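You operate a simulated robot arm through the tools that you are given. There is no shell and no other tool. Be economical: measure what you need, move in short steps, check, and stop when the job is done.

You run a simulated robot arm. Do the job below in one go: nothing can be reset, and whatever is moved stays where it is left.

## Task
Draw whey from vat 3 and run it into the ribbed orange cup.
Fine: the ribbed cup stands on its SEAT; wind the hanging cup UP before swinging; hold the grey button till the hanging cup is empty; leave the teal switch and the other ribbed cups.
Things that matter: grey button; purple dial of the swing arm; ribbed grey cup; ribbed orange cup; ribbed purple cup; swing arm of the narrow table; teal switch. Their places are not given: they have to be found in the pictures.

Only the result counts: the job must be done as asked and must still hold three seconds after the hand-in. Knocking over, shifting, dropping, spilling or breaking anything else fails it.

## Robot
A 6-joint arm with a two-finger parallel gripper, fixed in place. Base frame: the origin is at the foot of the arm, x ahead of it, y to its left, z up. Readings come in mm, rad, newtons and seconds.
With the tool pointing down near the work surface it reaches from about 240 to 640 mm from the base axis. Its first joint turns from -1.152 to 1.152 rad. Payload 2.7 kg.
The TCP is the grasp point between the finger pads, 23 mm short of the fingertips. In the tool frame z runs along the fingers and y along their closing line. The gripper opens to 94 mm. The fingers are 38 mm wide and 10 mm thick; the gripper's body (54 by 96 mm) begins 39 mm behind the TCP.
Orientation is that of the tool frame in the base frame, as [roll, pitch, yaw] about the fixed x, y, z axes, in that order (R = Rz(yaw) Ry(pitch) Rx(roll)). With the fingers straight down and closing along the base's y, the tool's x points along the base's -x, its y along +y and its z along -z.

## Interface
- The arm moves only by the tool move_arm. Its argument "commands" is a list of rows, each a list of 7 numbers: the shift along the base's x, y, z in mm, then the turn, a rotation vector about the base's x, y, z in degrees, then the gripper command, from -1 (fully open) to 1 (shut), values between in proportion. In form: [[tx, ty, tz, ax, ay, az, fingers], ...]. A call has 1 to 8 rows; each row is the pose to reach, as a shift and turn from the pose commanded when the call began. Rows are played at 5 a second. More than 50 mm and 0.15 rad between two rows, or a gripper value outside its range, and nothing of the call is played. A pose out of reach is approached as far as the arm can. The call stops where the force on the tool passes 40 N (or 10 N more than at its start, if that is more) or the arm is blocked; 0.2 s more then pass. The fingers move at their own pace (about 45 mm/s each) and stop on an object; they squeeze with about 37 N. The grip force told is the motor's: it shows also when the fingers shut on nothing. Time passes only in rows, and 0.2 s behind the last, so rows that repeat a pose let the fingers close. The reply holds the time, the measured pose of the TCP, the force on the tool along the base axes, the opening and the grip force, in the units named above and with some noise, with the torque about the TCP (base axes, N m) and any sound that the robot's microphone picked up, and new pictures: "pictures" is both (left out), scene, wrist or none.
- Cameras (640 x 400 px; columns grow to the right, rows downward): "scene" is fixed at [77.7, -432.5, 1405.8]; the picture's right is [0.76, -0.65, 0.00], its down [-0.36, -0.41, -0.84] and it looks along [0.55, 0.63, -0.55] (base axes); focal length 260 px, centre (320, 200). "wrist" rides on the gripper at [87, 16, -74] in the tool frame; the picture's right is [-0.18, 0.98, 0.00], its down [-0.58, -0.11, -0.81] and it looks along [-0.79, -0.15, 0.59] (tool axes); focal length 243 px, centre (320, 200).
- pixel_to_xyz(camera, pixels): for up to 12 pixels [column, row] of the newest picture of that camera ("zoom" is the newest enlarged one), the place [x, y, z] in the base frame of the surface seen there, good to about 2 mm. It takes no simulated time.
- zoom(camera, box): a new picture of the part [left, top, right, bottom] of that camera's present view, enlarged. It takes no simulated time.
- sign_off(): hands the job in; it is judged then, once.

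Work in short steps. Measure before you move; look again where a grasp or a placing could have gone wrong, and mend it. You have 80 turns and 200 pictures in all, those below and enlarged ones among them. Open the gripper and draw the arm clear of the work before you hand the job in, unless the task says otherwise; then end with one line.

The tools are called after "Request:" by a JSON object that holds its "method" and its "body". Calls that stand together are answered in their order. move_arm: Moves the arm, as the interface text tells. Its arguments: {"type":"object","properties":{"commands":{"type":"array","items":{"type":"array","items":{"type":"number"}}},"pictures":{"type":"string","enum":["both","scene","wrist","none"]}},"required":["commands"]} The other tools are called the same way: pixel_to_xyz (camera, pixels) gives the place of the surface under pixels of a picture; zoom (camera, box) takes an enlarged picture of a part of a camera's view; sign_off () hands the job in.

At the start:

```text
time_s: 0.0
position: [271.4, 193.5, 1279.8]
ee_rot: [-3.141, 0.0, -3.141]
force: [0.1, -0.5, 0.4]
moment: [0.01, -0.02, 0.0]
gripper_width: 94.1
gripper_force: 0.1
```

scene: 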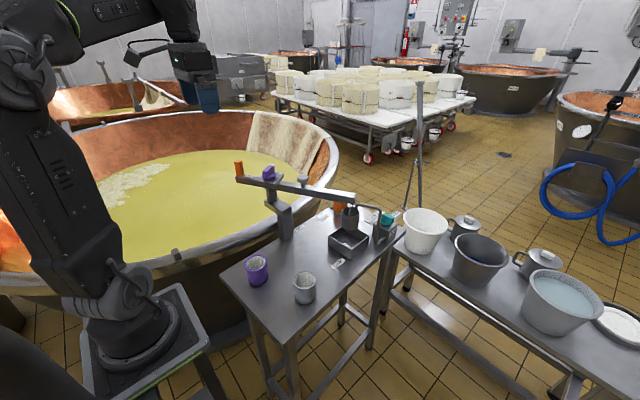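
wrist: 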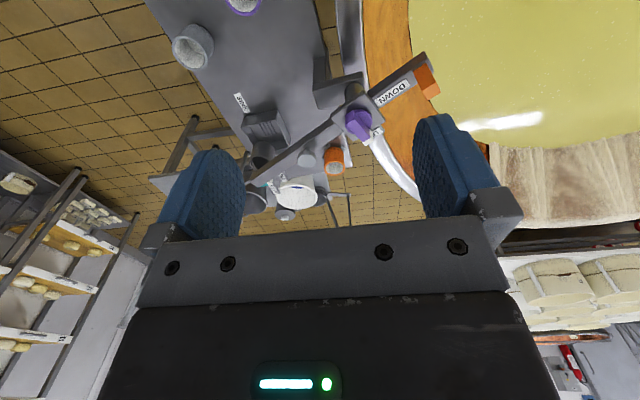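

The scene shows the narrow table with a swing arm (about px 240-355, 165-205), a purple dial near (268,172) and the ribbed cups. I enlarge these parts to see them better.

Request:
{"method": "zoom", "body": {"camera": "scene", "box": [220, 140, 420, 265]}}

Request:
{"method": "zoom", "body": {"camera": "scene", "box": [310, 180, 410, 260]}}

Request:
{"method": "zoom", "body": {"camera": "wrist", "box": [150, 0, 450, 220]}}

```text
3.20 times, centred on (320, 202) of scene
```

zoom: 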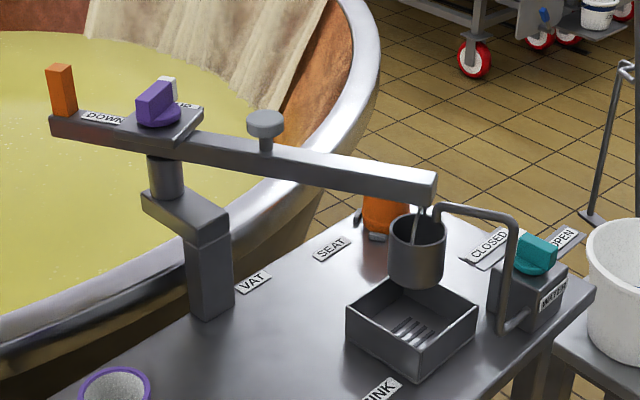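

```text
5.00 times, centred on (360, 220) of scene
```

zoom: 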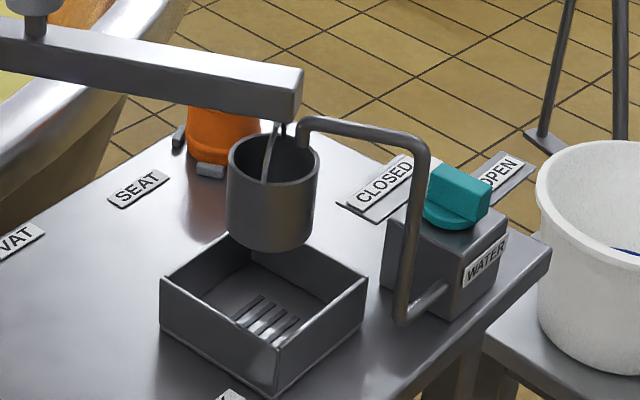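

```text
1.82 times, centred on (300, 110) of wrist
```

zoom: 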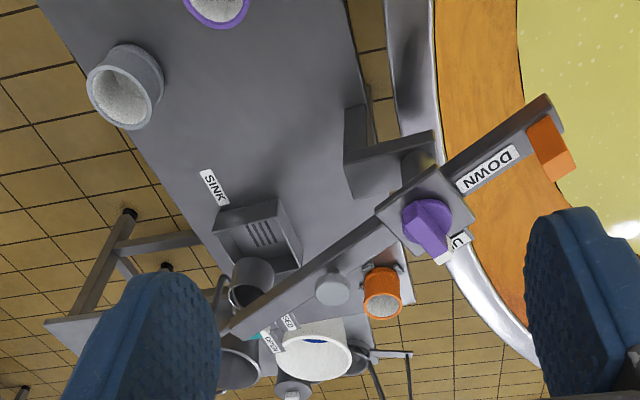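

The orange cup seems to stand at SEAT already, and the dial seems to point at UP. Next I measure the swing arm, dial, button, cup and handle.

Request:
{"method": "pixel_to_xyz", "body": {"camera": "scene", "pixels": [[239, 163], [239, 172], [268, 168], [268, 176], [303, 178], [352, 198], [350, 209], [350, 222], [337, 210], [325, 217], [299, 228], [272, 190]]}}

Request:
{"method": "zoom", "body": {"camera": "scene", "box": [225, 150, 315, 206]}}

Request:
{"method": "zoom", "body": {"camera": "wrist", "box": [310, 40, 450, 180]}}

Request:
{"method": "zoom", "body": {"camera": "scene", "box": [0, 100, 320, 300]}}

```text
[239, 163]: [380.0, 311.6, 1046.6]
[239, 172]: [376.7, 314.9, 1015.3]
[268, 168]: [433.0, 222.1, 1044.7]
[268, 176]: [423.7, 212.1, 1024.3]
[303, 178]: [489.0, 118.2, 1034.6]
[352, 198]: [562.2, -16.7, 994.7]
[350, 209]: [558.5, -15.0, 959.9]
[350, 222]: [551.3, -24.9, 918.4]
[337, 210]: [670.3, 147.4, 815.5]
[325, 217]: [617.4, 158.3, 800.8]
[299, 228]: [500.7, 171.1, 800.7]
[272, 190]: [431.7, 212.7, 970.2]
```

```text
7.11 times, centred on (270, 178) of scene
```

zoom: 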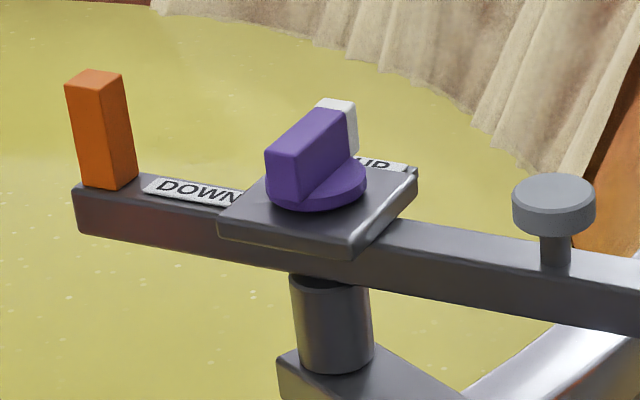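

```text
2.86 times, centred on (380, 110) of wrist
```

zoom: 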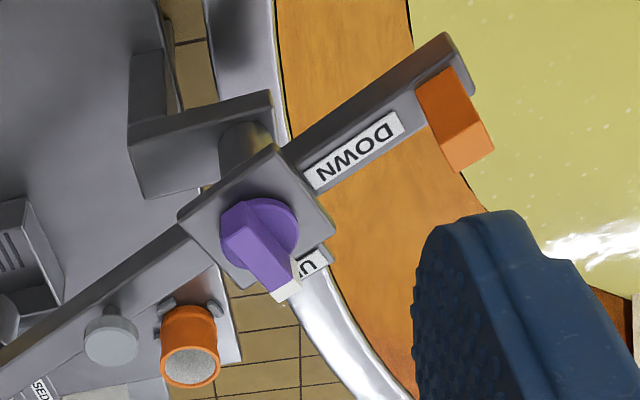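

```text
2.00 times, centred on (160, 200) of scene
```

zoom: 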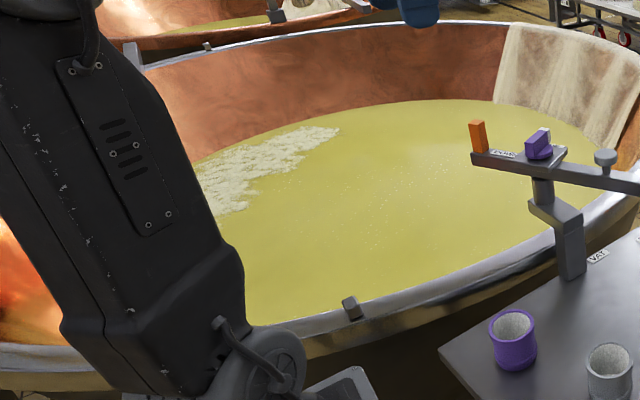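

The dial's white tip points at UP, as wanted before a swing. I now measure the vat's rim, whey and wall, the handle, the orange cup and the dial.

Request:
{"method": "pixel_to_xyz", "body": {"camera": "scene", "pixels": [[175, 259], [262, 222], [326, 160], [220, 200], [260, 160], [300, 150], [230, 180], [339, 135], [170, 110], [340, 207], [316, 168], [150, 250]]}}

Request:
{"method": "pixel_to_xyz", "body": {"camera": "wrist", "pixels": [[418, 72], [427, 82], [421, 62], [363, 120], [376, 108], [382, 110], [334, 155], [334, 168], [306, 158], [341, 150], [321, 152], [375, 133]]}}

Request:
{"method": "zoom", "body": {"camera": "wrist", "box": [300, 120, 370, 180]}}

```text
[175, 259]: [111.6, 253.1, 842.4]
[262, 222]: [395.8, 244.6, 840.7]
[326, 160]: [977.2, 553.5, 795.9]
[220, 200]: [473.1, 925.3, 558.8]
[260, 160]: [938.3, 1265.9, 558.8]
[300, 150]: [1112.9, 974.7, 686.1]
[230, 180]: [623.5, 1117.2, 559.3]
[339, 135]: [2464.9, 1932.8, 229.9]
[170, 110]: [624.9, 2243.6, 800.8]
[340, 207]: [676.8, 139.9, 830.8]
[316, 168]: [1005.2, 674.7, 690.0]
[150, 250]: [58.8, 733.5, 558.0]
```

```text
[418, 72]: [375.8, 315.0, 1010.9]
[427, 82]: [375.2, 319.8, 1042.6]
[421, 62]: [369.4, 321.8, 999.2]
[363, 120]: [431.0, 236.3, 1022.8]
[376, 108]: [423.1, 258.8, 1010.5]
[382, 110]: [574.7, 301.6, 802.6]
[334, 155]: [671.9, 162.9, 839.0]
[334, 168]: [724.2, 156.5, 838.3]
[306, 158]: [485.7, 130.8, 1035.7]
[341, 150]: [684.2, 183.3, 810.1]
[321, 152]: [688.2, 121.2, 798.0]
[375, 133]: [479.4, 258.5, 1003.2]
```

```text
6.67 times, centred on (335, 150) of wrist
```

zoom: 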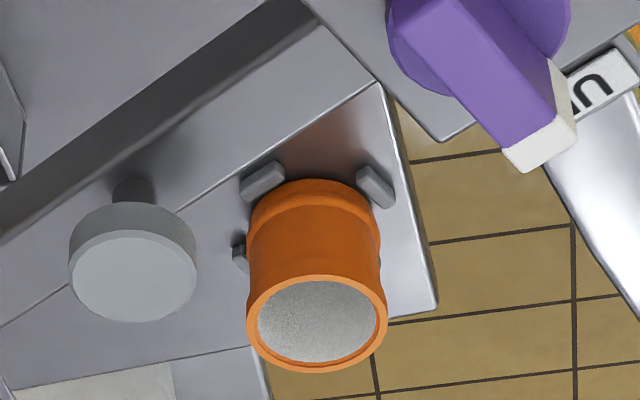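

The orange cup stands between its stops at about (692,155), in its seat. I refine the handle top, dial and hanging cup positions in a fresh enlarged picture.

Request:
{"method": "zoom", "body": {"camera": "scene", "box": [225, 150, 315, 206]}}

Request:
{"method": "pixel_to_xyz", "body": {"camera": "zoom", "pixels": [[95, 77], [72, 83], [118, 78], [85, 110], [340, 105], [285, 155], [315, 125], [355, 185], [553, 186], [525, 186], [300, 195], [340, 250]]}}

Request:
{"method": "pixel_to_xyz", "body": {"camera": "scene", "pixels": [[343, 220], [357, 220], [350, 226], [349, 229], [344, 209], [358, 209], [346, 206], [350, 195], [374, 203], [384, 220]]}}

```text
7.11 times, centred on (270, 178) of scene
```

zoom: 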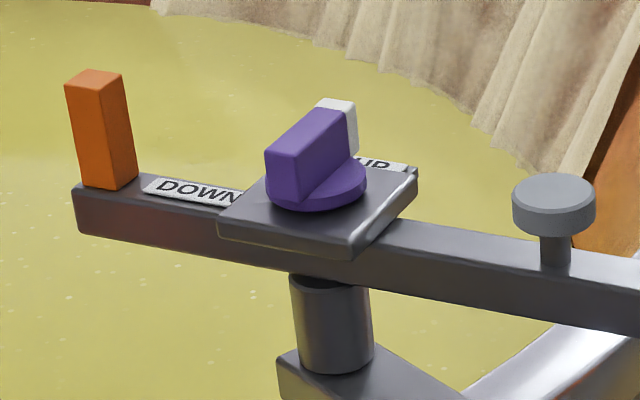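

```text
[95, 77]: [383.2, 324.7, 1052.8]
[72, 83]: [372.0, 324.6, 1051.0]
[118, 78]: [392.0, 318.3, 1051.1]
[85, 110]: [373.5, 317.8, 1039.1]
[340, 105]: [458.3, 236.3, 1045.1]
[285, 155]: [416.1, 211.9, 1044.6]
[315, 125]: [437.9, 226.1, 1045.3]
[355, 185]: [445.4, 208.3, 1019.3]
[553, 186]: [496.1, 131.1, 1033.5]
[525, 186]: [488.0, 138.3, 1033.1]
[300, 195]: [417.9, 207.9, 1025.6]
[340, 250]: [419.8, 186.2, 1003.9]
```

```text
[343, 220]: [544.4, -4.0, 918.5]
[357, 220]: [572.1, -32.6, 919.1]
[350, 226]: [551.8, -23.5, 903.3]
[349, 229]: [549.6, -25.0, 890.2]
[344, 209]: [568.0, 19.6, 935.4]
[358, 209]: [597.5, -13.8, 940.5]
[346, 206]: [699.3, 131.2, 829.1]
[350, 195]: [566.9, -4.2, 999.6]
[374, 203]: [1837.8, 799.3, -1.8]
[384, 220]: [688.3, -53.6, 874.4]
```

The pivot is at (437,226), handle at (383,325, top 1052), dial bar at z 1045, cup reach 266 mm. I move above the handle, with yaw -60° so the fingers close along its tangent.

Request:
{"method": "move_arm", "body": {"commands": [[14, 16, -16, 0, 0, -7.5, -1], [28, 33, -32, 0, 0, -15, -1], [42, 49, -48, 0, 0, -22.5, -1], [56, 66, -65, 0, 0, -30, -0.5], [70, 82, -81, 0, 0, -37.5, 0], [84, 98, -100, 0, 0, -45, 0], [98, 115, -120, 0, 0, -52.5, 0], [112, 131, -140, 0, 0, -60, 0]]}}

```text
time_s: 1.8
position: [383.6, 328.4, 1140.4]
ee_rot: [3.14, 0.0, 2.094]
force: [-0.8, 0.0, 0.2]
moment: [0.02, -0.01, -0.01]
gripper_width: 47.0
gripper_force: 0.0
```

scene: 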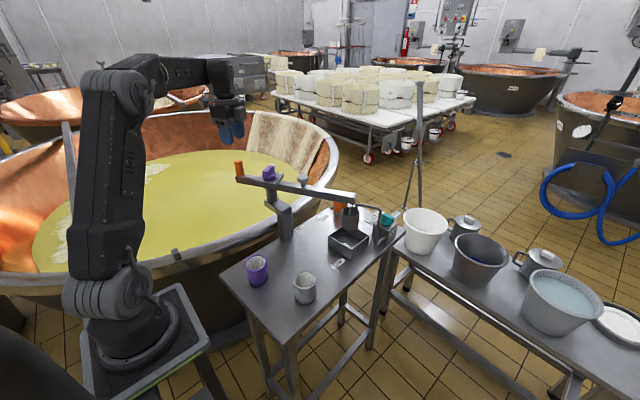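
wrist: 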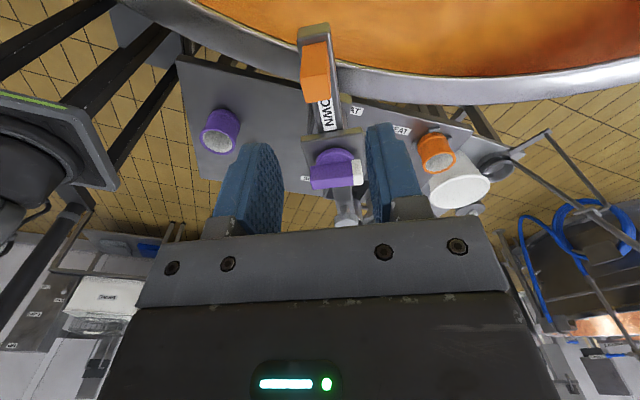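

I hover above the handle, at (316,65) of the wrist picture; I check its place from this side before lowering.

Request:
{"method": "pixel_to_xyz", "body": {"camera": "wrist", "pixels": [[305, 45], [325, 45], [303, 90], [328, 85], [316, 90], [336, 180], [336, 160]]}}

Request:
{"method": "zoom", "body": {"camera": "wrist", "box": [270, 10, 370, 110]}}

```text
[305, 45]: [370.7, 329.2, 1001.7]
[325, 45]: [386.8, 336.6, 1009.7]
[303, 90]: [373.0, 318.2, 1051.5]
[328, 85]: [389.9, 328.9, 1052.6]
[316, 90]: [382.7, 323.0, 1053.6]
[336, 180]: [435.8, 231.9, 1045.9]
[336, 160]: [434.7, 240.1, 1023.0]
```

```text
4.00 times, centred on (320, 60) of wrist
```

zoom: 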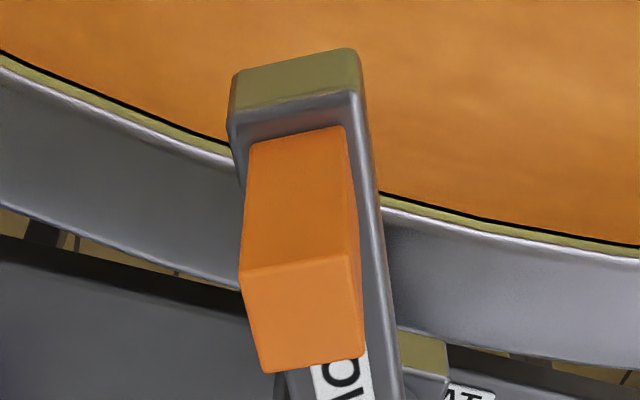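

The handle's centre is (382,323), about 20 mm square. I lower around it to z 1040 and narrow the gap to about 26 mm.

Request:
{"method": "move_arm", "body": {"commands": [[-1, -1, -35, 0, 0, 0, 0], [-1, -1, -70, 0, 0, 0, 0], [-1, -1, -100, 0, 0, 0, 0], [-1, -1, -100, 0, 0, 0, 0.3], [-1, -1, -100, 0, 0, 0, 0.45], [-1, -1, -100, 0, 0, 0, 0.45]]}}

```text
time_s: 3.2
position: [383.3, 323.8, 1039.1]
ee_rot: [-3.141, 0.0, 2.095]
force: [-0.4, -0.6, -0.1]
moment: [0.03, -0.01, 0.02]
gripper_width: 25.8
gripper_force: 0.0
```

scene: 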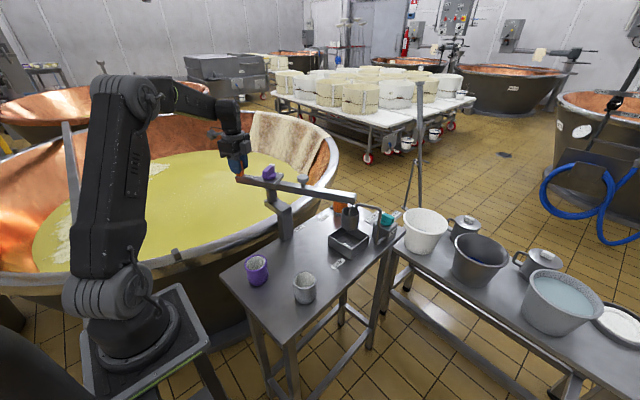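
wrist: 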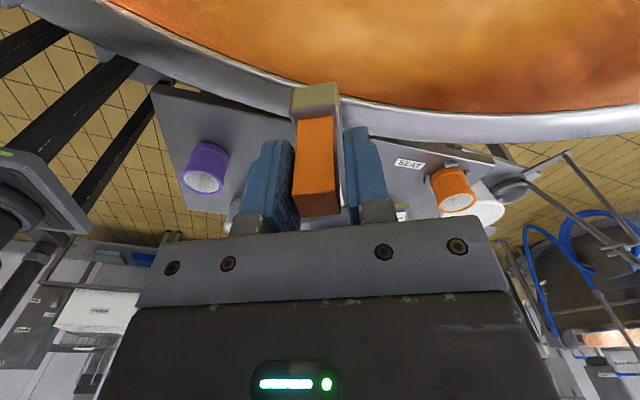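

The handle sits between the fingers, (315,165) in the wrist picture. I swing it 30° counter-clockwise around the pivot and check.

Request:
{"method": "move_arm", "body": {"commands": [[-8.3, -5.1, 0, 0, 0, 5, 0.45], [-16.1, -11, 0, 0, 0, 10, 0.45], [-23.4, -17.5, 0, 0, 0, 15, 0.45], [-30.1, -24.6, 0, 0, 0, 20, 0.45], [-36.1, -32.2, 0, 0, 0, 25, 0.45], [-41.4, -40.4, 0, 0, 0, 30, 0.45]]}}

```text
time_s: 4.6
position: [340.4, 283.3, 1039.4]
ee_rot: [-3.141, -0.001, 2.621]
force: [0.4, 2.3, 0.3]
moment: [0.0, 0.03, 0.0]
gripper_width: 26.2
gripper_force: 0.0
```

scene: 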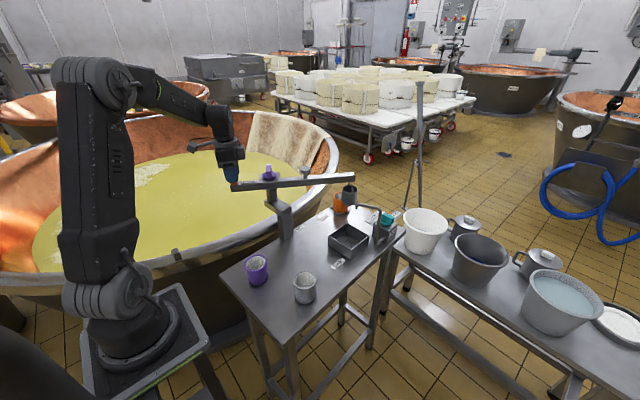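
wrist: 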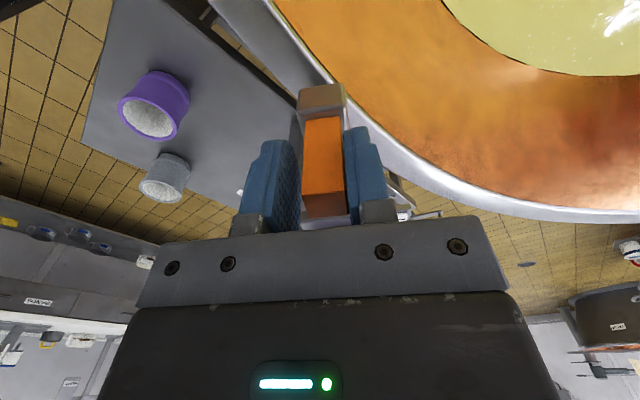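

The cup follows, now near (348,195) in the scene, with little force. I continue the arc by 60°.

Request:
{"method": "move_arm", "body": {"commands": [[-6.6, -13, 0, 0, 0, 7.5, 0.45], [-11.5, -26.8, 0, 0, 0, 15, 0.45], [-14.5, -41.1, 0, 0, 0, 22.5, 0.45], [-15.7, -55.6, 0, 0, 0, 30, 0.45], [-14.9, -70.2, 0, 0, 0, 37.5, 0.45], [-12.3, -84.6, 0, 0, 0, 45, 0.45], [-7.7, -98.5, 0, 0, 0, 52.5, 0.45], [-1.5, -111.7, 0, 0, 0, 60, 0.45]]}}

```text
time_s: 6.4
position: [339.8, 171.7, 1040.8]
ee_rot: [-3.141, 0.001, -2.615]
force: [0.4, 0.7, 0.1]
moment: [-0.01, 0.01, -0.05]
gripper_width: 26.2
gripper_force: 0.1
```

scene: 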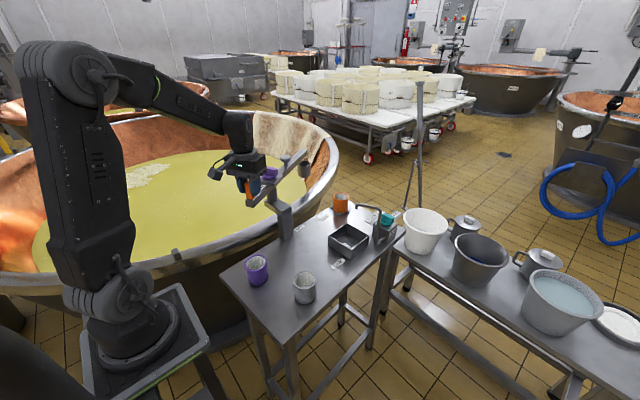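
wrist: 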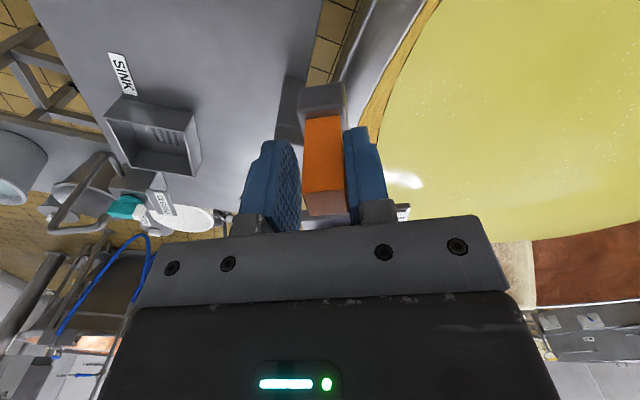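

The arm now points to about +30°, cup over the vat's edge. I continue another 60° to bring the cup well over the whey.

Request:
{"method": "move_arm", "body": {"commands": [[8, -12.2, 0, 0, 0, 7.5, 0.45], [17.5, -23.3, 0, 0, 0, 15, 0.45], [28.3, -33.1, 0, 0, 0, 22.5, 0.45], [40.4, -41.4, 0, 0, 0, 30, 0.45], [53.4, -48, 0, 0, 0, 37.5, 0.45], [67.2, -52.9, 0, 0, 0, 45, 0.45], [81.5, -55.9, 0, 0, 0, 52.5, 0.45], [96, -57.1, 0, 0, 0, 60, 0.45]]}}

```text
time_s: 8.2
position: [437.5, 115.1, 1039.5]
ee_rot: [-3.142, 0.001, -1.568]
force: [0.4, 0.1, 0.7]
moment: [0.02, 0.02, 0.01]
gripper_width: 26.1
gripper_force: 0.0
```

scene: 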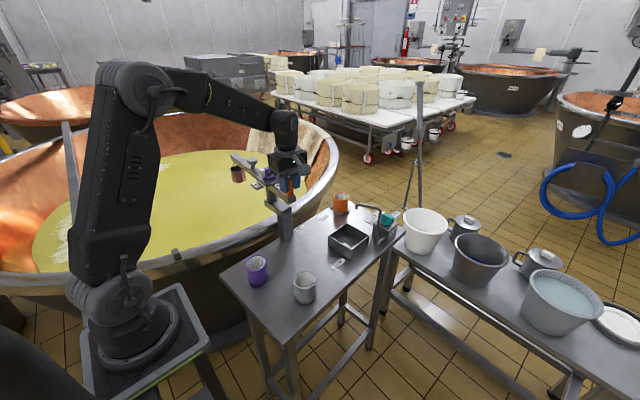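
wrist: 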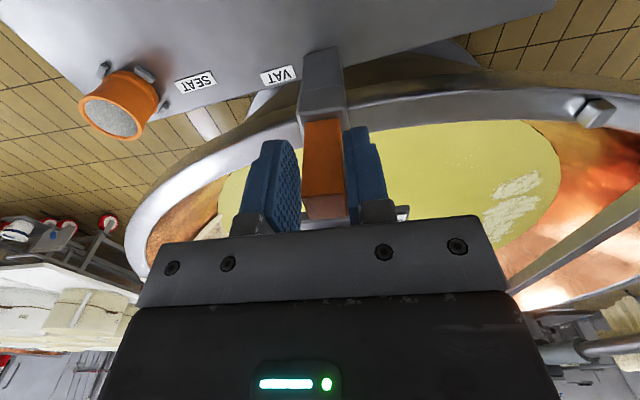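

The cup (238,174 in the scene) hangs over the whey at about +90°. I open the fingers and rise to look at the dial.

Request:
{"method": "move_arm", "body": {"commands": [[96, -57, 0, 0, 0, 0, 0.1]], "pictures": "none"}}

```text
refused: row 1 steps farther than a row can; nothing moved
```

That row was a slip (not relative to the present pose) and was refused; nothing moved. I open in place and then rise straight.

Request:
{"method": "move_arm", "body": {"commands": [[0, 0, 0, 0, 0, 0, 0.1], [0, 0, 0, 0, 0, 0, 0.1], [0, 0, 35, 0, 0, 0, 0.1], [0, 0, 70, 0, 0, 0, 0.1], [0, 0, 105, 0, 0, 0, 0.1]]}}

```text
time_s: 9.4
position: [437.2, 118.0, 1145.9]
ee_rot: [-3.141, 0.001, -1.571]
force: [0.2, -0.4, 0.2]
moment: [-0.01, 0.0, 0.0]
gripper_width: 42.2
gripper_force: 0.1
```

scene: 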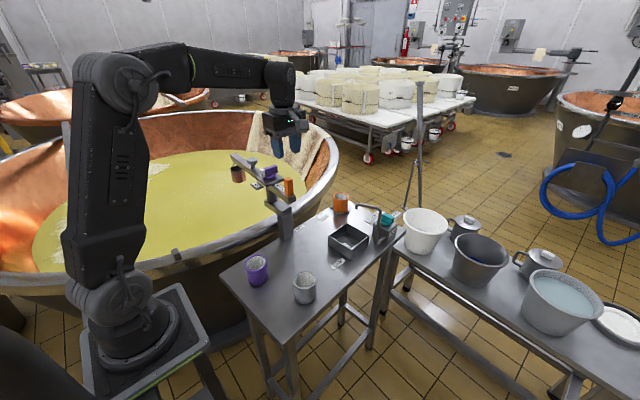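
wrist: 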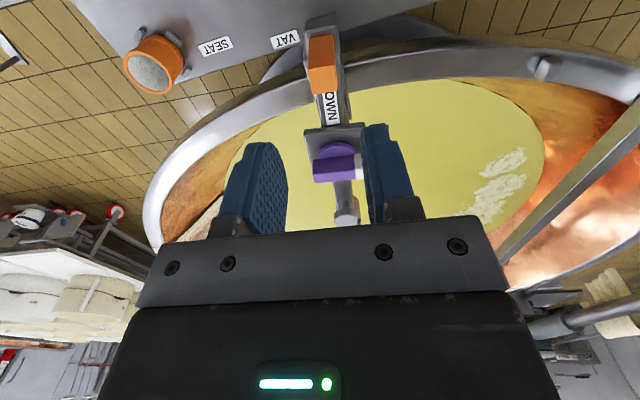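

The dial bar (334,165 in the wrist picture) has its white tip toward -x; DOWN lies toward the handle (-y). I measure the dial and the cup with the whey around it.

Request:
{"method": "pixel_to_xyz", "body": {"camera": "wrist", "pixels": [[320, 172], [334, 170], [356, 165], [334, 150], [238, 122], [215, 170], [270, 110]]}}

Request:
{"method": "pixel_to_xyz", "body": {"camera": "scene", "pixels": [[238, 168], [238, 174], [238, 180], [238, 190], [264, 172], [250, 215]]}}

Request:
{"method": "zoom", "body": {"camera": "scene", "box": [220, 140, 310, 210]}}

```text
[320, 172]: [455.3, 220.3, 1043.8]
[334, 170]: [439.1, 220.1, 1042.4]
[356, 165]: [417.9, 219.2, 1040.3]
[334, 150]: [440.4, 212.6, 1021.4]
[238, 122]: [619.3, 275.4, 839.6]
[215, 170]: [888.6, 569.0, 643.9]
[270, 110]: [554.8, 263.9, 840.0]
```

```text
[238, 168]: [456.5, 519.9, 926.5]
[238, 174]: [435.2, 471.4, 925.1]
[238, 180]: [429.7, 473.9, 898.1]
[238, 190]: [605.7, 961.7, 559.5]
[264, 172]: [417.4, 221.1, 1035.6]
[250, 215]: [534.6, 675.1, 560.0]
```

```text
5.71 times, centred on (265, 175) of scene
```

zoom: 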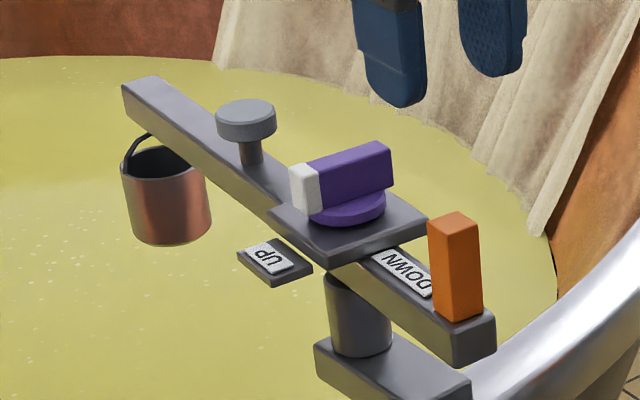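

The cup is at about (437,492), over whey, with the bottom at z 890 and whey at 559. I turn the hand and bring it above the dial at (437,226).

Request:
{"method": "move_arm", "body": {"commands": [[0, 14, 0, 0, 0, -8, 0.1], [0.5, 28, 0, 0, 0, -16, 0.1], [0.5, 42, 0, 0, 0, -24, 0.1], [1, 56, 0, 0, 0, -32, 0.1], [1, 70, 0, 0, 0, -40, 0.1], [1, 84, 0, 0, 0, -48, 0.1], [1.5, 98, 0, 0, 0, -56, 0.1], [1.5, 112, 0, 0, 0, -64, 0.1]], "pictures": "none"}}

Request:
{"method": "move_arm", "body": {"commands": [[0, 0, -10, 0, 0, -8, 0.1], [0, 0, -20, 0, 0, -16, 0.1], [0, 0, -30, 0, 0, -24, 0.1], [0, 0, -40, 0, 0, -26, 0.1]]}}

```text
time_s: 11.2
position: [438.3, 229.5, 1145.2]
ee_rot: [-3.14, 0.0, -2.689]
force: [0.2, 1.3, 0.4]
moment: [-0.02, 0.01, 0.03]
gripper_width: 42.3
gripper_force: 0.1
```

```text
time_s: 12.2
position: [435.8, 228.9, 1105.5]
ee_rot: [-3.142, 0.002, 3.142]
force: [-0.4, -0.5, -0.2]
moment: [0.02, 0.01, 0.01]
gripper_width: 42.5
gripper_force: 0.1
```

scene: 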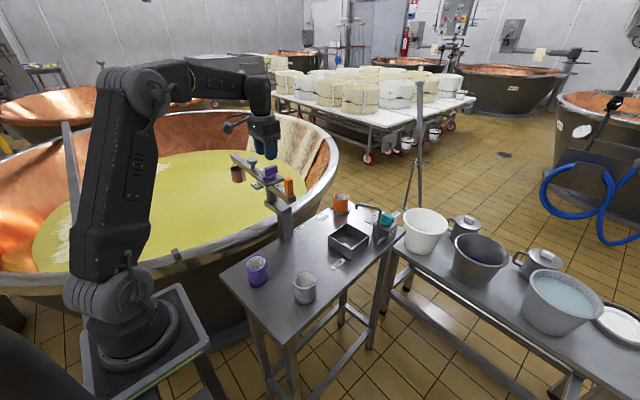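
wrist: 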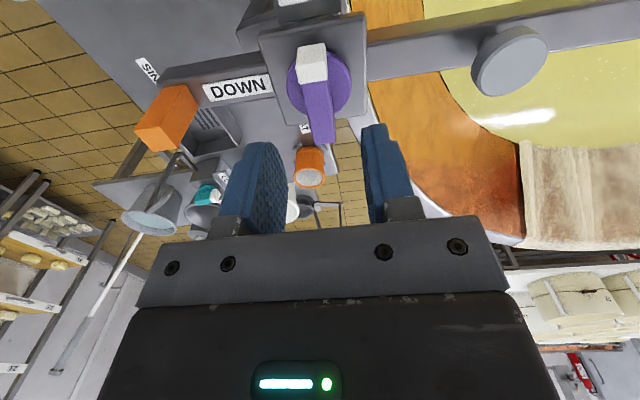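

The bar (318,100) lies between the fingers. I lower to z 1050 and close on it.

Request:
{"method": "move_arm", "body": {"commands": [[0, 0, -20, 0, 0, 0, 0.1], [0, 0, -40, 0, 0, 0, 0.1], [0, 0, -54, 0, 0, 0, 0.1], [0, 0, -54, 0, 0, 0, 0.6], [0, 0, -54, 0, 0, 0, 1], [0, 0, -54, 0, 0, 0, 1], [0, 0, -54, 0, 0, 0, 1]]}}

```text
time_s: 13.8
position: [436.5, 227.2, 1051.2]
ee_rot: [3.14, 0.003, 3.141]
force: [-2.1, 7.1, -4.9]
moment: [0.05, -1.04, 0.04]
gripper_width: 15.9
gripper_force: 45.0
```

scene: 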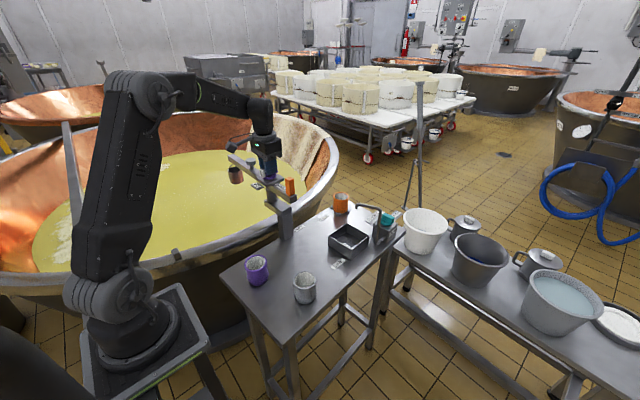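
wrist: 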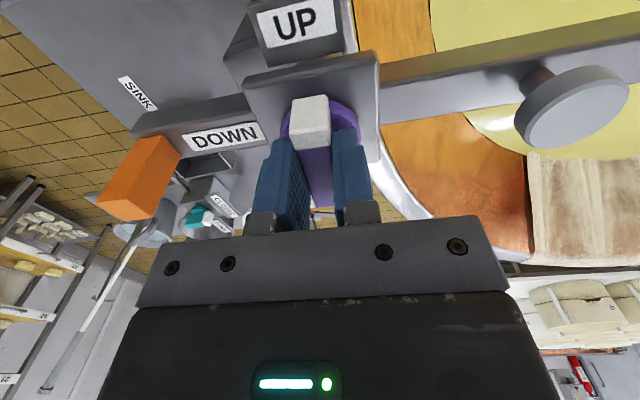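

I hold the bar (15.9 mm). I turn it counter-clockwise 60° towards DOWN.

Request:
{"method": "move_arm", "body": {"commands": [[0, 0, 0, 0, 0, 7.5, 1], [0, 0, 0, 0, 0, 15, 1], [0, 0, 0, 0, 0, 22.5, 1], [0, 0, 0, 0, 0, 30, 1], [0, 0, 0, 0, 0, 37.5, 1], [0, 0, 0, 0, 0, 45, 1], [0, 0, 0, 0, 0, 52.5, 1], [0, 0, 0, 0, 0, 60, 1]]}}

```text
time_s: 15.3
position: [440.6, 230.7, 1051.9]
ee_rot: [-3.14, 0.019, -2.315]
force: [6.6, 5.2, -6.2]
moment: [0.2, -0.49, -1.91]
gripper_width: 47.6
gripper_force: 45.0
stopped in row 7: the force on the tool passed its limit (the readings are from after the stop); the commanded pose is now the measured one
```

scene: 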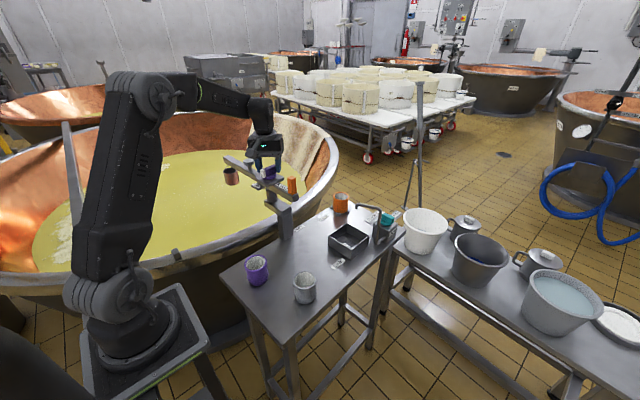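
wrist: 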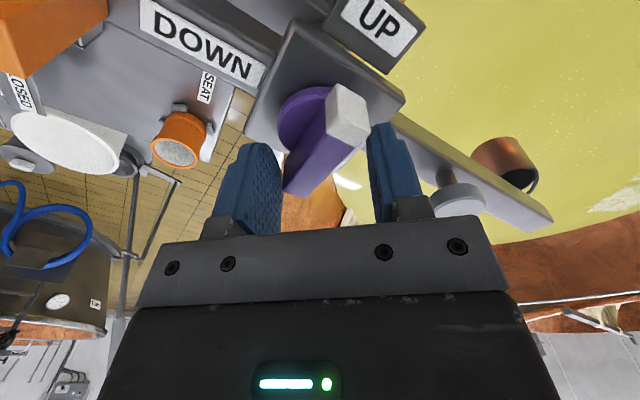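

The fingers were forced open (47.6 mm), the bar still appears to point at UP, and the swing arm itself turned somewhat. I release, rise a little and look closely.

Request:
{"method": "move_arm", "body": {"commands": [[0, 0, 0, 0, 0, 0, -0.4], [0, 0, 0, 0, 0, 0, -0.4], [0, 0, 30, 0, 0, 0, -0.4], [-2, -2, 60, 0, 0, 0, -0.4]], "pictures": "wrist"}}

Request:
{"method": "zoom", "body": {"camera": "scene", "box": [210, 140, 310, 210]}}

```text
time_s: 16.3
position: [439.2, 227.9, 1113.6]
ee_rot: [3.141, 0.016, -2.309]
force: [-0.5, -1.1, 0.8]
moment: [-0.03, 0.01, 0.02]
gripper_width: 66.0
gripper_force: 0.1
```

wrist: 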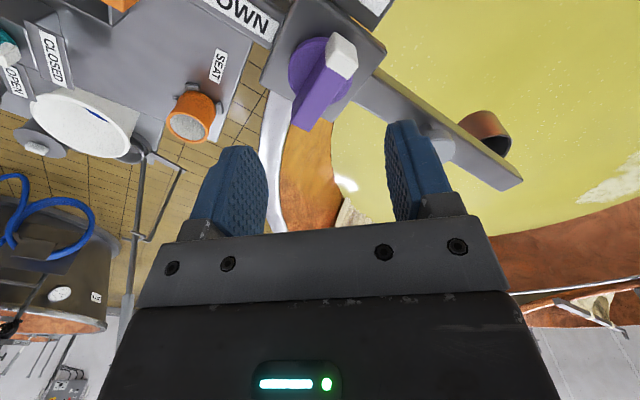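

```text
5.71 times, centred on (260, 175) of scene
```

zoom: 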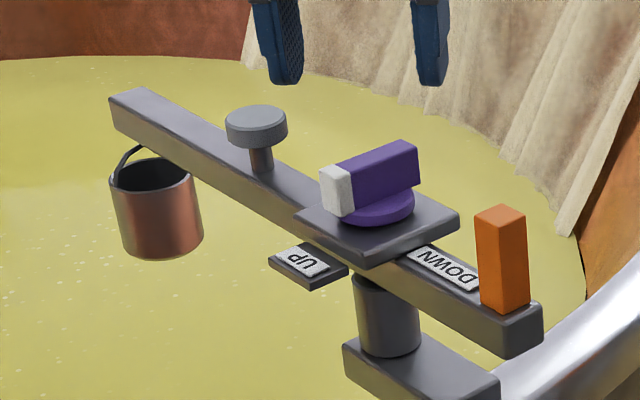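

The arm swung a few degrees further, and the dial hardly turned. I measure both exactly.

Request:
{"method": "pixel_to_xyz", "body": {"camera": "zoom", "pixels": [[335, 168], [405, 145], [345, 210], [415, 185], [500, 215], [512, 212], [130, 97], [255, 115], [480, 300], [528, 300]]}}

Request:
{"method": "pixel_to_xyz", "body": {"camera": "wrist", "pixels": [[340, 65], [306, 120], [318, 85], [327, 100], [375, 5], [240, 15], [505, 175], [400, 110]]}}

```text
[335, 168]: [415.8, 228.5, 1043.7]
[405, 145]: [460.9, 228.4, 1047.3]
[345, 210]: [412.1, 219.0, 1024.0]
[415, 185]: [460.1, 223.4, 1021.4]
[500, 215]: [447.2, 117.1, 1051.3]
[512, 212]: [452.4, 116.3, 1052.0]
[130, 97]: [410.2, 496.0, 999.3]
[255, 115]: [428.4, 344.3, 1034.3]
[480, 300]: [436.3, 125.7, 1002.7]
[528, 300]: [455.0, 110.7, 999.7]
```

```text
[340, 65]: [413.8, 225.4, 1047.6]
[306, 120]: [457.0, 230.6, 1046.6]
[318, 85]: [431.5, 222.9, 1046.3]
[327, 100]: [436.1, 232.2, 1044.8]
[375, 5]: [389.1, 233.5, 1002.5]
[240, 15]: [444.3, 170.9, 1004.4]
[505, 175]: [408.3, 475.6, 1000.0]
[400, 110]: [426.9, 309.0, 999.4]
```

The arm is at 97° and the bar at about 183°, so the dial is still at UP. I level the hand, turn it back across the bar and will try again more slowly with a firm, deeper grip.

Request:
{"method": "move_arm", "body": {"commands": [[-1.5, -1, 0, -0.7, 0.6, 0, -0.2], [-1.5, -1, 0, -0.7, 0.6, 0, -0.2]], "pictures": "none"}}

Request:
{"method": "move_arm", "body": {"commands": [[0, 0, 0, 0, 0, -8, 0.1], [0, 0, 0, 0, 0, -16, 0.1], [0, 0, 0, 0, 0, -24, 0.1], [0, 0, 0, 0, 0, -32, 0.1], [0, 0, 0, 0, 0, -40, 0.1], [0, 0, 0, 0, 0, -43, 0.1], [0, 0, -20, 0, 0, -43, 0.1], [0, 0, -40, 0, 0, -43, 0.1]], "pictures": "wrist"}}

```text
time_s: 16.9
position: [437.0, 228.5, 1112.2]
ee_rot: [-3.139, -0.001, -2.309]
force: [0.5, -0.5, 0.0]
moment: [-0.03, 0.01, -0.03]
gripper_width: 56.5
gripper_force: 0.1
```

```text
time_s: 18.7
position: [436.8, 229.1, 1071.7]
ee_rot: [-3.137, 0.0, -3.059]
force: [0.6, 0.0, 0.0]
moment: [0.01, -0.01, -0.01]
gripper_width: 42.1
gripper_force: 0.1
```

wrist: 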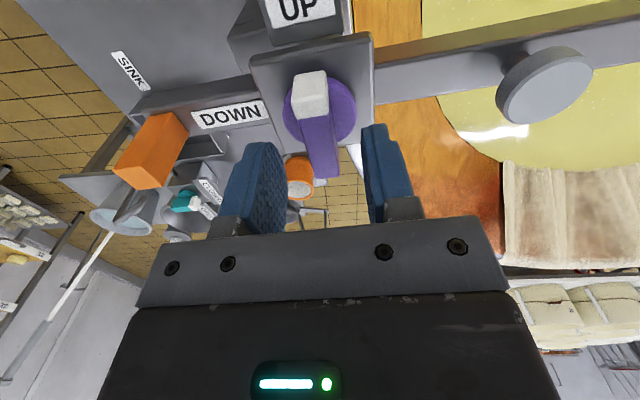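

The bar (312,110) is aligned between the fingers. I lower to z about 1048, grip, and give it time.

Request:
{"method": "move_arm", "body": {"commands": [[0, -1, -12, 0, 0, 0, 0.1], [0, -1, -24, 0, 0, 0, 0.1], [0, -1, -24, 0, 0, 0, 0.6], [0, -1, -24, 0, 0, 0, 1], [0, -1, -24, 0, 0, 0, 1], [0, -1, -24, 0, 0, 0, 1]], "pictures": "wrist"}}

Request:
{"method": "move_arm", "body": {"commands": [[0, 0, 0, 0, 0, 3, 1], [0, 0, 0, 0, 0, 6, 1], [0, 0, 0, 0, 0, 9, 1], [0, 0, 0, 0, 0, 12, 1]], "pictures": "wrist"}}

```text
time_s: 20.1
position: [436.0, 229.1, 1048.7]
ee_rot: [-3.14, 0.0, -3.058]
force: [-1.2, 13.5, -5.1]
moment: [0.62, -1.12, 0.04]
gripper_width: 16.1
gripper_force: 44.5
```

wrist: 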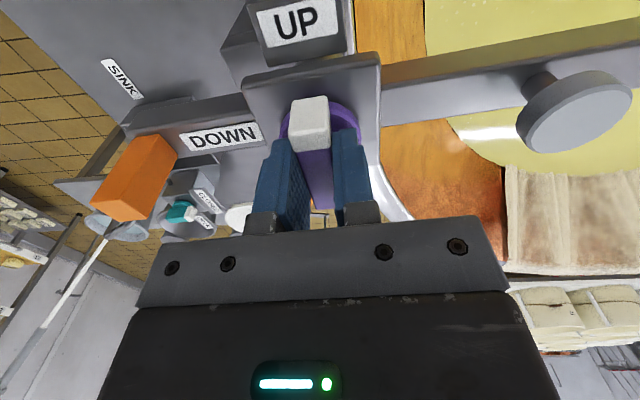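

```text
time_s: 21.1
position: [438.1, 228.6, 1049.2]
ee_rot: [-3.142, 0.006, -2.854]
force: [8.4, 26.0, 2.3]
moment: [0.24, 0.09, -2.48]
gripper_width: 23.4
gripper_force: 44.9
```

wrist: 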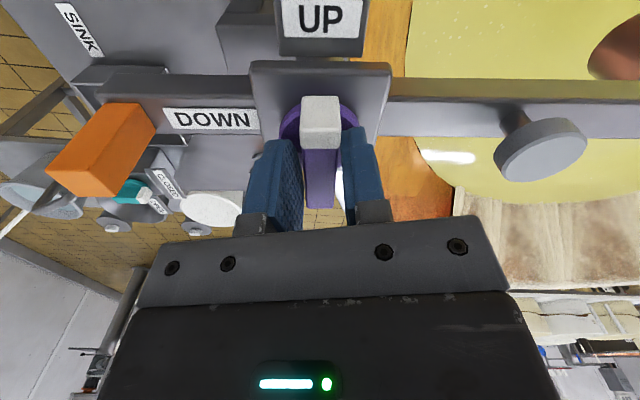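

The fingers are prised open again (23.4 mm) with 2.5 N m; counter-clockwise the dial does not give. I go back to neutral and try gently the other way to see whether it gives there.

Request:
{"method": "move_arm", "body": {"commands": [[0, -1, 0, 0, 0, -4, 1], [-1, -1, 0, 0, 0, -8, 1], [-2, -1, 0, 0, 0, -12, 1], [-2, -1, 0, 0, 0, -12, 1]], "pictures": "none"}}

Request:
{"method": "move_arm", "body": {"commands": [[0, 0, 0, 0, 0, -3, 1], [0, 0, 0, 0, 0, -6, 1], [0, 0, 0, 0, 0, -9, 1], [0, 0, 0, 0, 0, -12, 1]], "pictures": "wrist"}}

```text
time_s: 22.1
position: [435.3, 228.0, 1048.8]
ee_rot: [3.138, 0.006, -3.056]
force: [12.6, 32.1, 8.2]
moment: [0.19, 1.01, 0.06]
gripper_width: 15.7
gripper_force: 45.0
```

```text
time_s: 23.1
position: [434.7, 227.6, 1049.3]
ee_rot: [3.14, 0.006, 3.016]
force: [5.6, 28.3, 3.3]
moment: [-0.11, -1.6, 0.14]
gripper_width: 16.1
gripper_force: 45.0
```

wrist: 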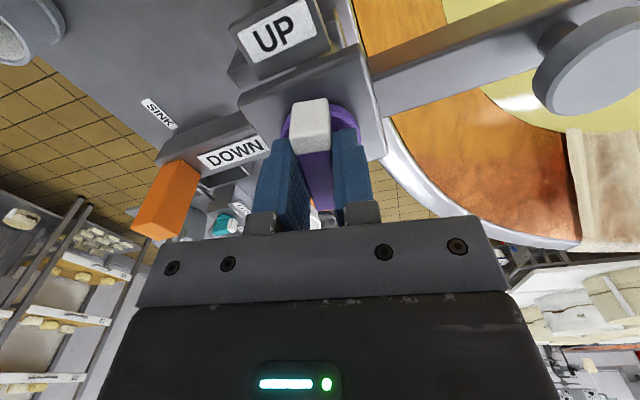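

The dial gave freely clockwise (16.1 mm grip, 0.14 N m): UP has moved from (300,20) to (283,30) relative to the bar. I check whether the cup hanging has changed.

Request:
{"method": "zoom", "body": {"camera": "scene", "box": [210, 140, 310, 210]}}

Request:
{"method": "pixel_to_xyz", "body": {"camera": "wrist", "pixels": [[165, 180], [360, 80], [540, 20]]}}

```text
5.71 times, centred on (260, 175) of scene
```

zoom: 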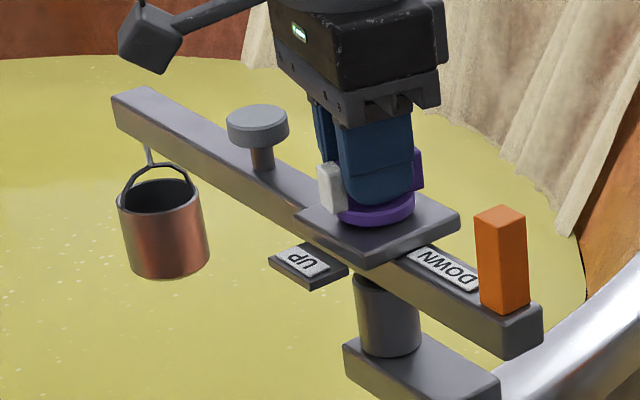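

```text
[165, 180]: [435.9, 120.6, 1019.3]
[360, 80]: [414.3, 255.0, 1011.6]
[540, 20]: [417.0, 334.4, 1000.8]
```

The cup hangs lower (bottom row 259→280 in the enlarged picture), so the dial winds clockwise toward DOWN, the long way round. I ease the side force and turn on clockwise.

Request:
{"method": "move_arm", "body": {"commands": [[0.5, 1.5, 0, 0, 0, -6, 1], [0.5, 1.5, 0, 0, 0, -12, 1], [0.5, 1.5, 0, 0, 0, -18, 1], [0.5, 1.5, 0, 0, 0, -24, 1], [0.5, 1.5, 0, 0, 0, -30, 1], [0.5, 1.5, 0, 0, 0, -36, 1], [0.5, 1.5, 0, 0, 0, -42, 1], [0.5, 1.5, 0, 0, 0, -48, 1]], "pictures": "wrist"}}

Request:
{"method": "zoom", "body": {"camera": "scene", "box": [210, 140, 310, 210]}}

```text
time_s: 24.9
position: [435.8, 228.7, 1048.8]
ee_rot: [3.136, 0.003, 2.176]
force: [16.0, 31.7, 2.0]
moment: [-1.26, -0.44, 0.12]
gripper_width: 15.7
gripper_force: 44.9
```

wrist: 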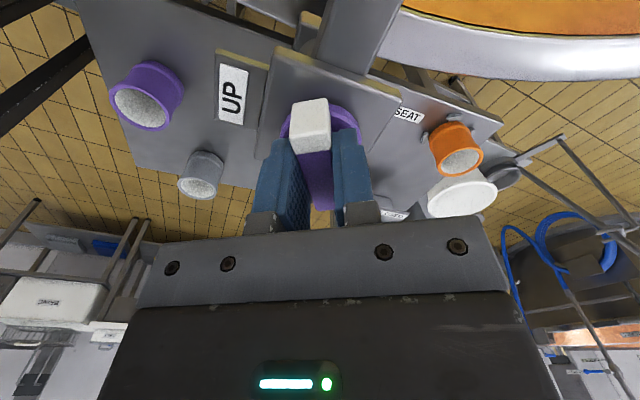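

```text
5.71 times, centred on (260, 175) of scene
```

zoom: 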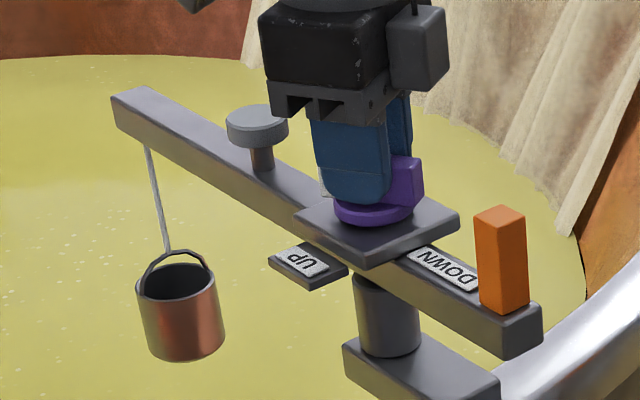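

The cup descends well (bottom now row 360 in the enlarged view). Side force is still 32 N in y, so I try the opposite small shift first.

Request:
{"method": "move_arm", "body": {"commands": [[0.5, -1.5, 0, 0, 0, 0, 1], [1, -3, 0, 0, 0, 0, 1]], "pictures": "none"}}

```text
time_s: 25.5
position: [436.1, 228.9, 1049.6]
ee_rot: [3.134, 0.0, 2.178]
force: [12.4, 42.7, 1.0]
moment: [-0.64, 0.1, 0.06]
gripper_width: 16.2
gripper_force: 44.7
```

The force grew, so the shift must go the other way (about 3.7 N/mm). I move +8 mm in y and +2 in x.

Request:
{"method": "move_arm", "body": {"commands": [[1, 4, 0, 0, 0, 0, 1], [2, 8, 0, 0, 0, 0, 1]], "pictures": "none"}}

```text
time_s: 26.1
position: [437.8, 229.7, 1049.0]
ee_rot: [-3.13, 0.001, 2.174]
force: [-16.0, -6.4, 16.1]
moment: [1.61, 0.38, 0.04]
gripper_width: 16.1
gripper_force: 44.8
```

Side force is now small. I go on turning clockwise 56°.

Request:
{"method": "move_arm", "body": {"commands": [[-1, -1, 0, 0, 0, -7, 1], [-1, -1, 0, 0, 0, -14, 1], [-1, -1, 0, 0, 0, -21, 1], [-1, -1, 0, 0, 0, -28, 1], [-1, -1, 0, 0, 0, -35, 1], [-1, -1, 0, 0, 0, -42, 1], [-1, -1, 0, 0, 0, -49, 1], [-1, -1, 0, 0, 0, -56, 1]], "pictures": "none"}}

Request:
{"method": "zoom", "body": {"camera": "scene", "box": [200, 140, 310, 220]}}

```text
time_s: 27.9
position: [437.8, 230.3, 1048.7]
ee_rot: [3.141, -0.001, 1.197]
force: [1.5, -20.2, 13.1]
moment: [-1.05, 0.3, 0.05]
gripper_width: 16.0
gripper_force: 45.1
```

```text
5.00 times, centred on (255, 180) of scene
```

zoom: 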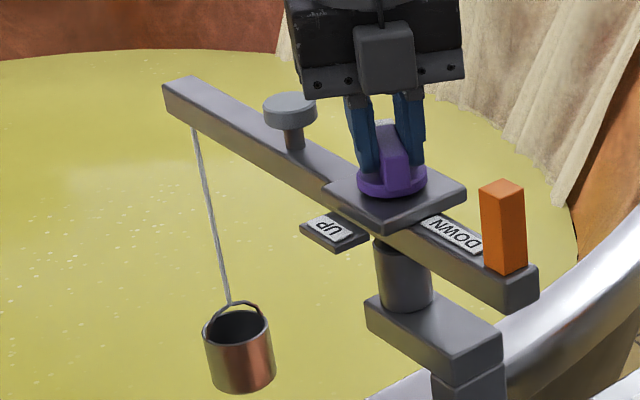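

The cup keeps lowering. I ease y by -2 mm and turn another 56°.

Request:
{"method": "move_arm", "body": {"commands": [[0, -2, 0, 0, 0, -7, 1], [0, -2, 0, 0, 0, -14, 1], [0, -2, 0, 0, 0, -21, 1], [0, -2, 0, 0, 0, -28, 1], [0, -2, 0, 0, 0, -35, 1], [0, -2, 0, 0, 0, -42, 1], [0, -2, 0, 0, 0, -49, 1], [0, -2, 0, 0, 0, -56, 1]], "pictures": "none"}}

Request:
{"method": "zoom", "body": {"camera": "scene", "box": [200, 140, 330, 250]}}

```text
time_s: 29.1
position: [438.4, 228.0, 1049.8]
ee_rot: [-3.108, -0.01, 0.682]
force: [-3.9, 8.7, 0.0]
moment: [-0.92, -0.16, 0.06]
gripper_width: 16.7
gripper_force: 44.9
out of reach, approached as far as the arm can: row 5
stopped in row 5: the force on the tool passed its limit (the readings are from after the stop); the commanded pose is now the measured one
```

```text
3.64 times, centred on (265, 195) of scene
```

zoom: 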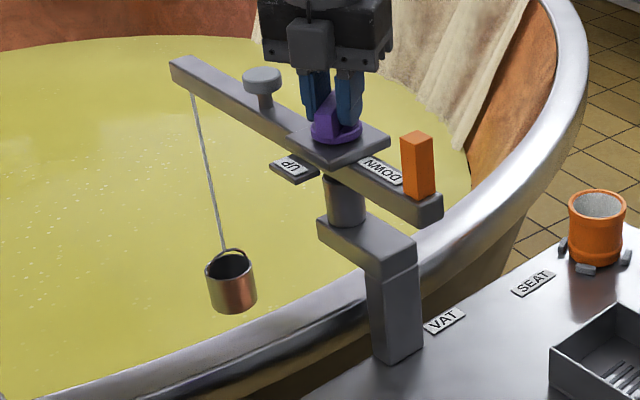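

The wrist's limit came at yaw 39°, after about 145° of dial. I let go, rise and level the hand, then check the dial stays put.

Request:
{"method": "move_arm", "body": {"commands": [[0, 0, 0, 0, 0, 0, 0.1], [0, 0, 0, 0, 0, 0, 0.1], [0, 0, 20, 0, 0, 0, 0.1], [0, 0, 40, -1.85, -0.76, 0, 0], [0, 0, 50, -1.85, -0.76, 0, 0], [0, 0, 50, -1.85, -0.76, 0, 0]], "pictures": "wrist"}}

Request:
{"method": "zoom", "body": {"camera": "scene", "box": [200, 140, 330, 250]}}

```text
time_s: 30.5
position: [443.1, 220.8, 1099.2]
ee_rot: [-3.138, 0.002, 0.689]
force: [0.3, 1.2, 0.3]
moment: [0.0, -0.01, 0.0]
gripper_width: 47.0
gripper_force: 0.0
out of reach, approached as far as the arm can: row 4, 5, 6
```

wrist: 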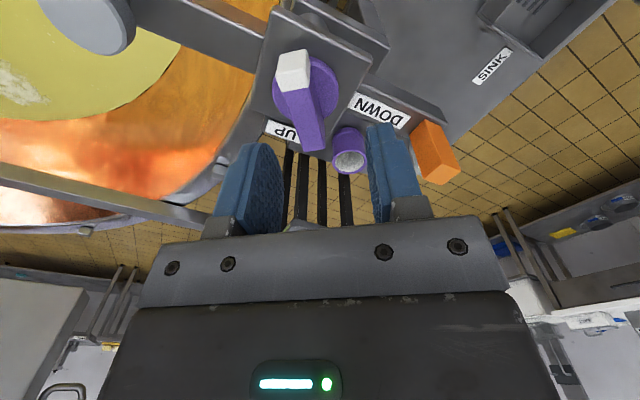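

```text
3.64 times, centred on (265, 195) of scene
```

zoom: 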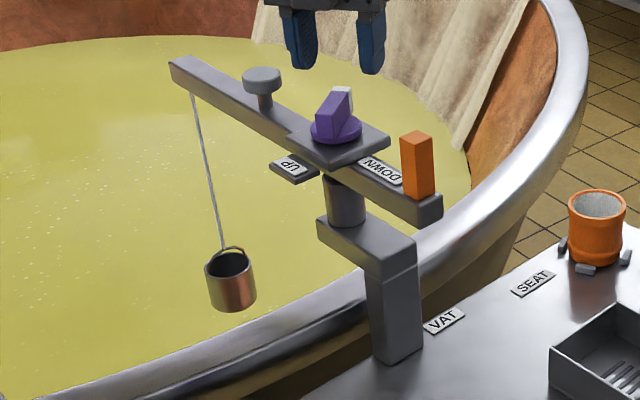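

The dial holds its place. I measure the bar's direction and the cup's height.

Request:
{"method": "pixel_to_xyz", "body": {"camera": "wrist", "pixels": [[295, 68], [312, 130], [305, 105]]}}

Request:
{"method": "pixel_to_xyz", "body": {"camera": "zoom", "pixels": [[230, 290], [232, 308], [230, 260], [343, 92], [327, 115], [262, 75]]}}

```text
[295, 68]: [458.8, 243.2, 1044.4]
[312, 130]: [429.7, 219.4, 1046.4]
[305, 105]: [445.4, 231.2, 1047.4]
```

```text
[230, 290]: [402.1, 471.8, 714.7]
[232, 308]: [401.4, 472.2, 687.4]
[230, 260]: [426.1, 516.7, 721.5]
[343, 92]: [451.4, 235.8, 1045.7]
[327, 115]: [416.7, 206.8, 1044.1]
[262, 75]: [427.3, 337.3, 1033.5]
```

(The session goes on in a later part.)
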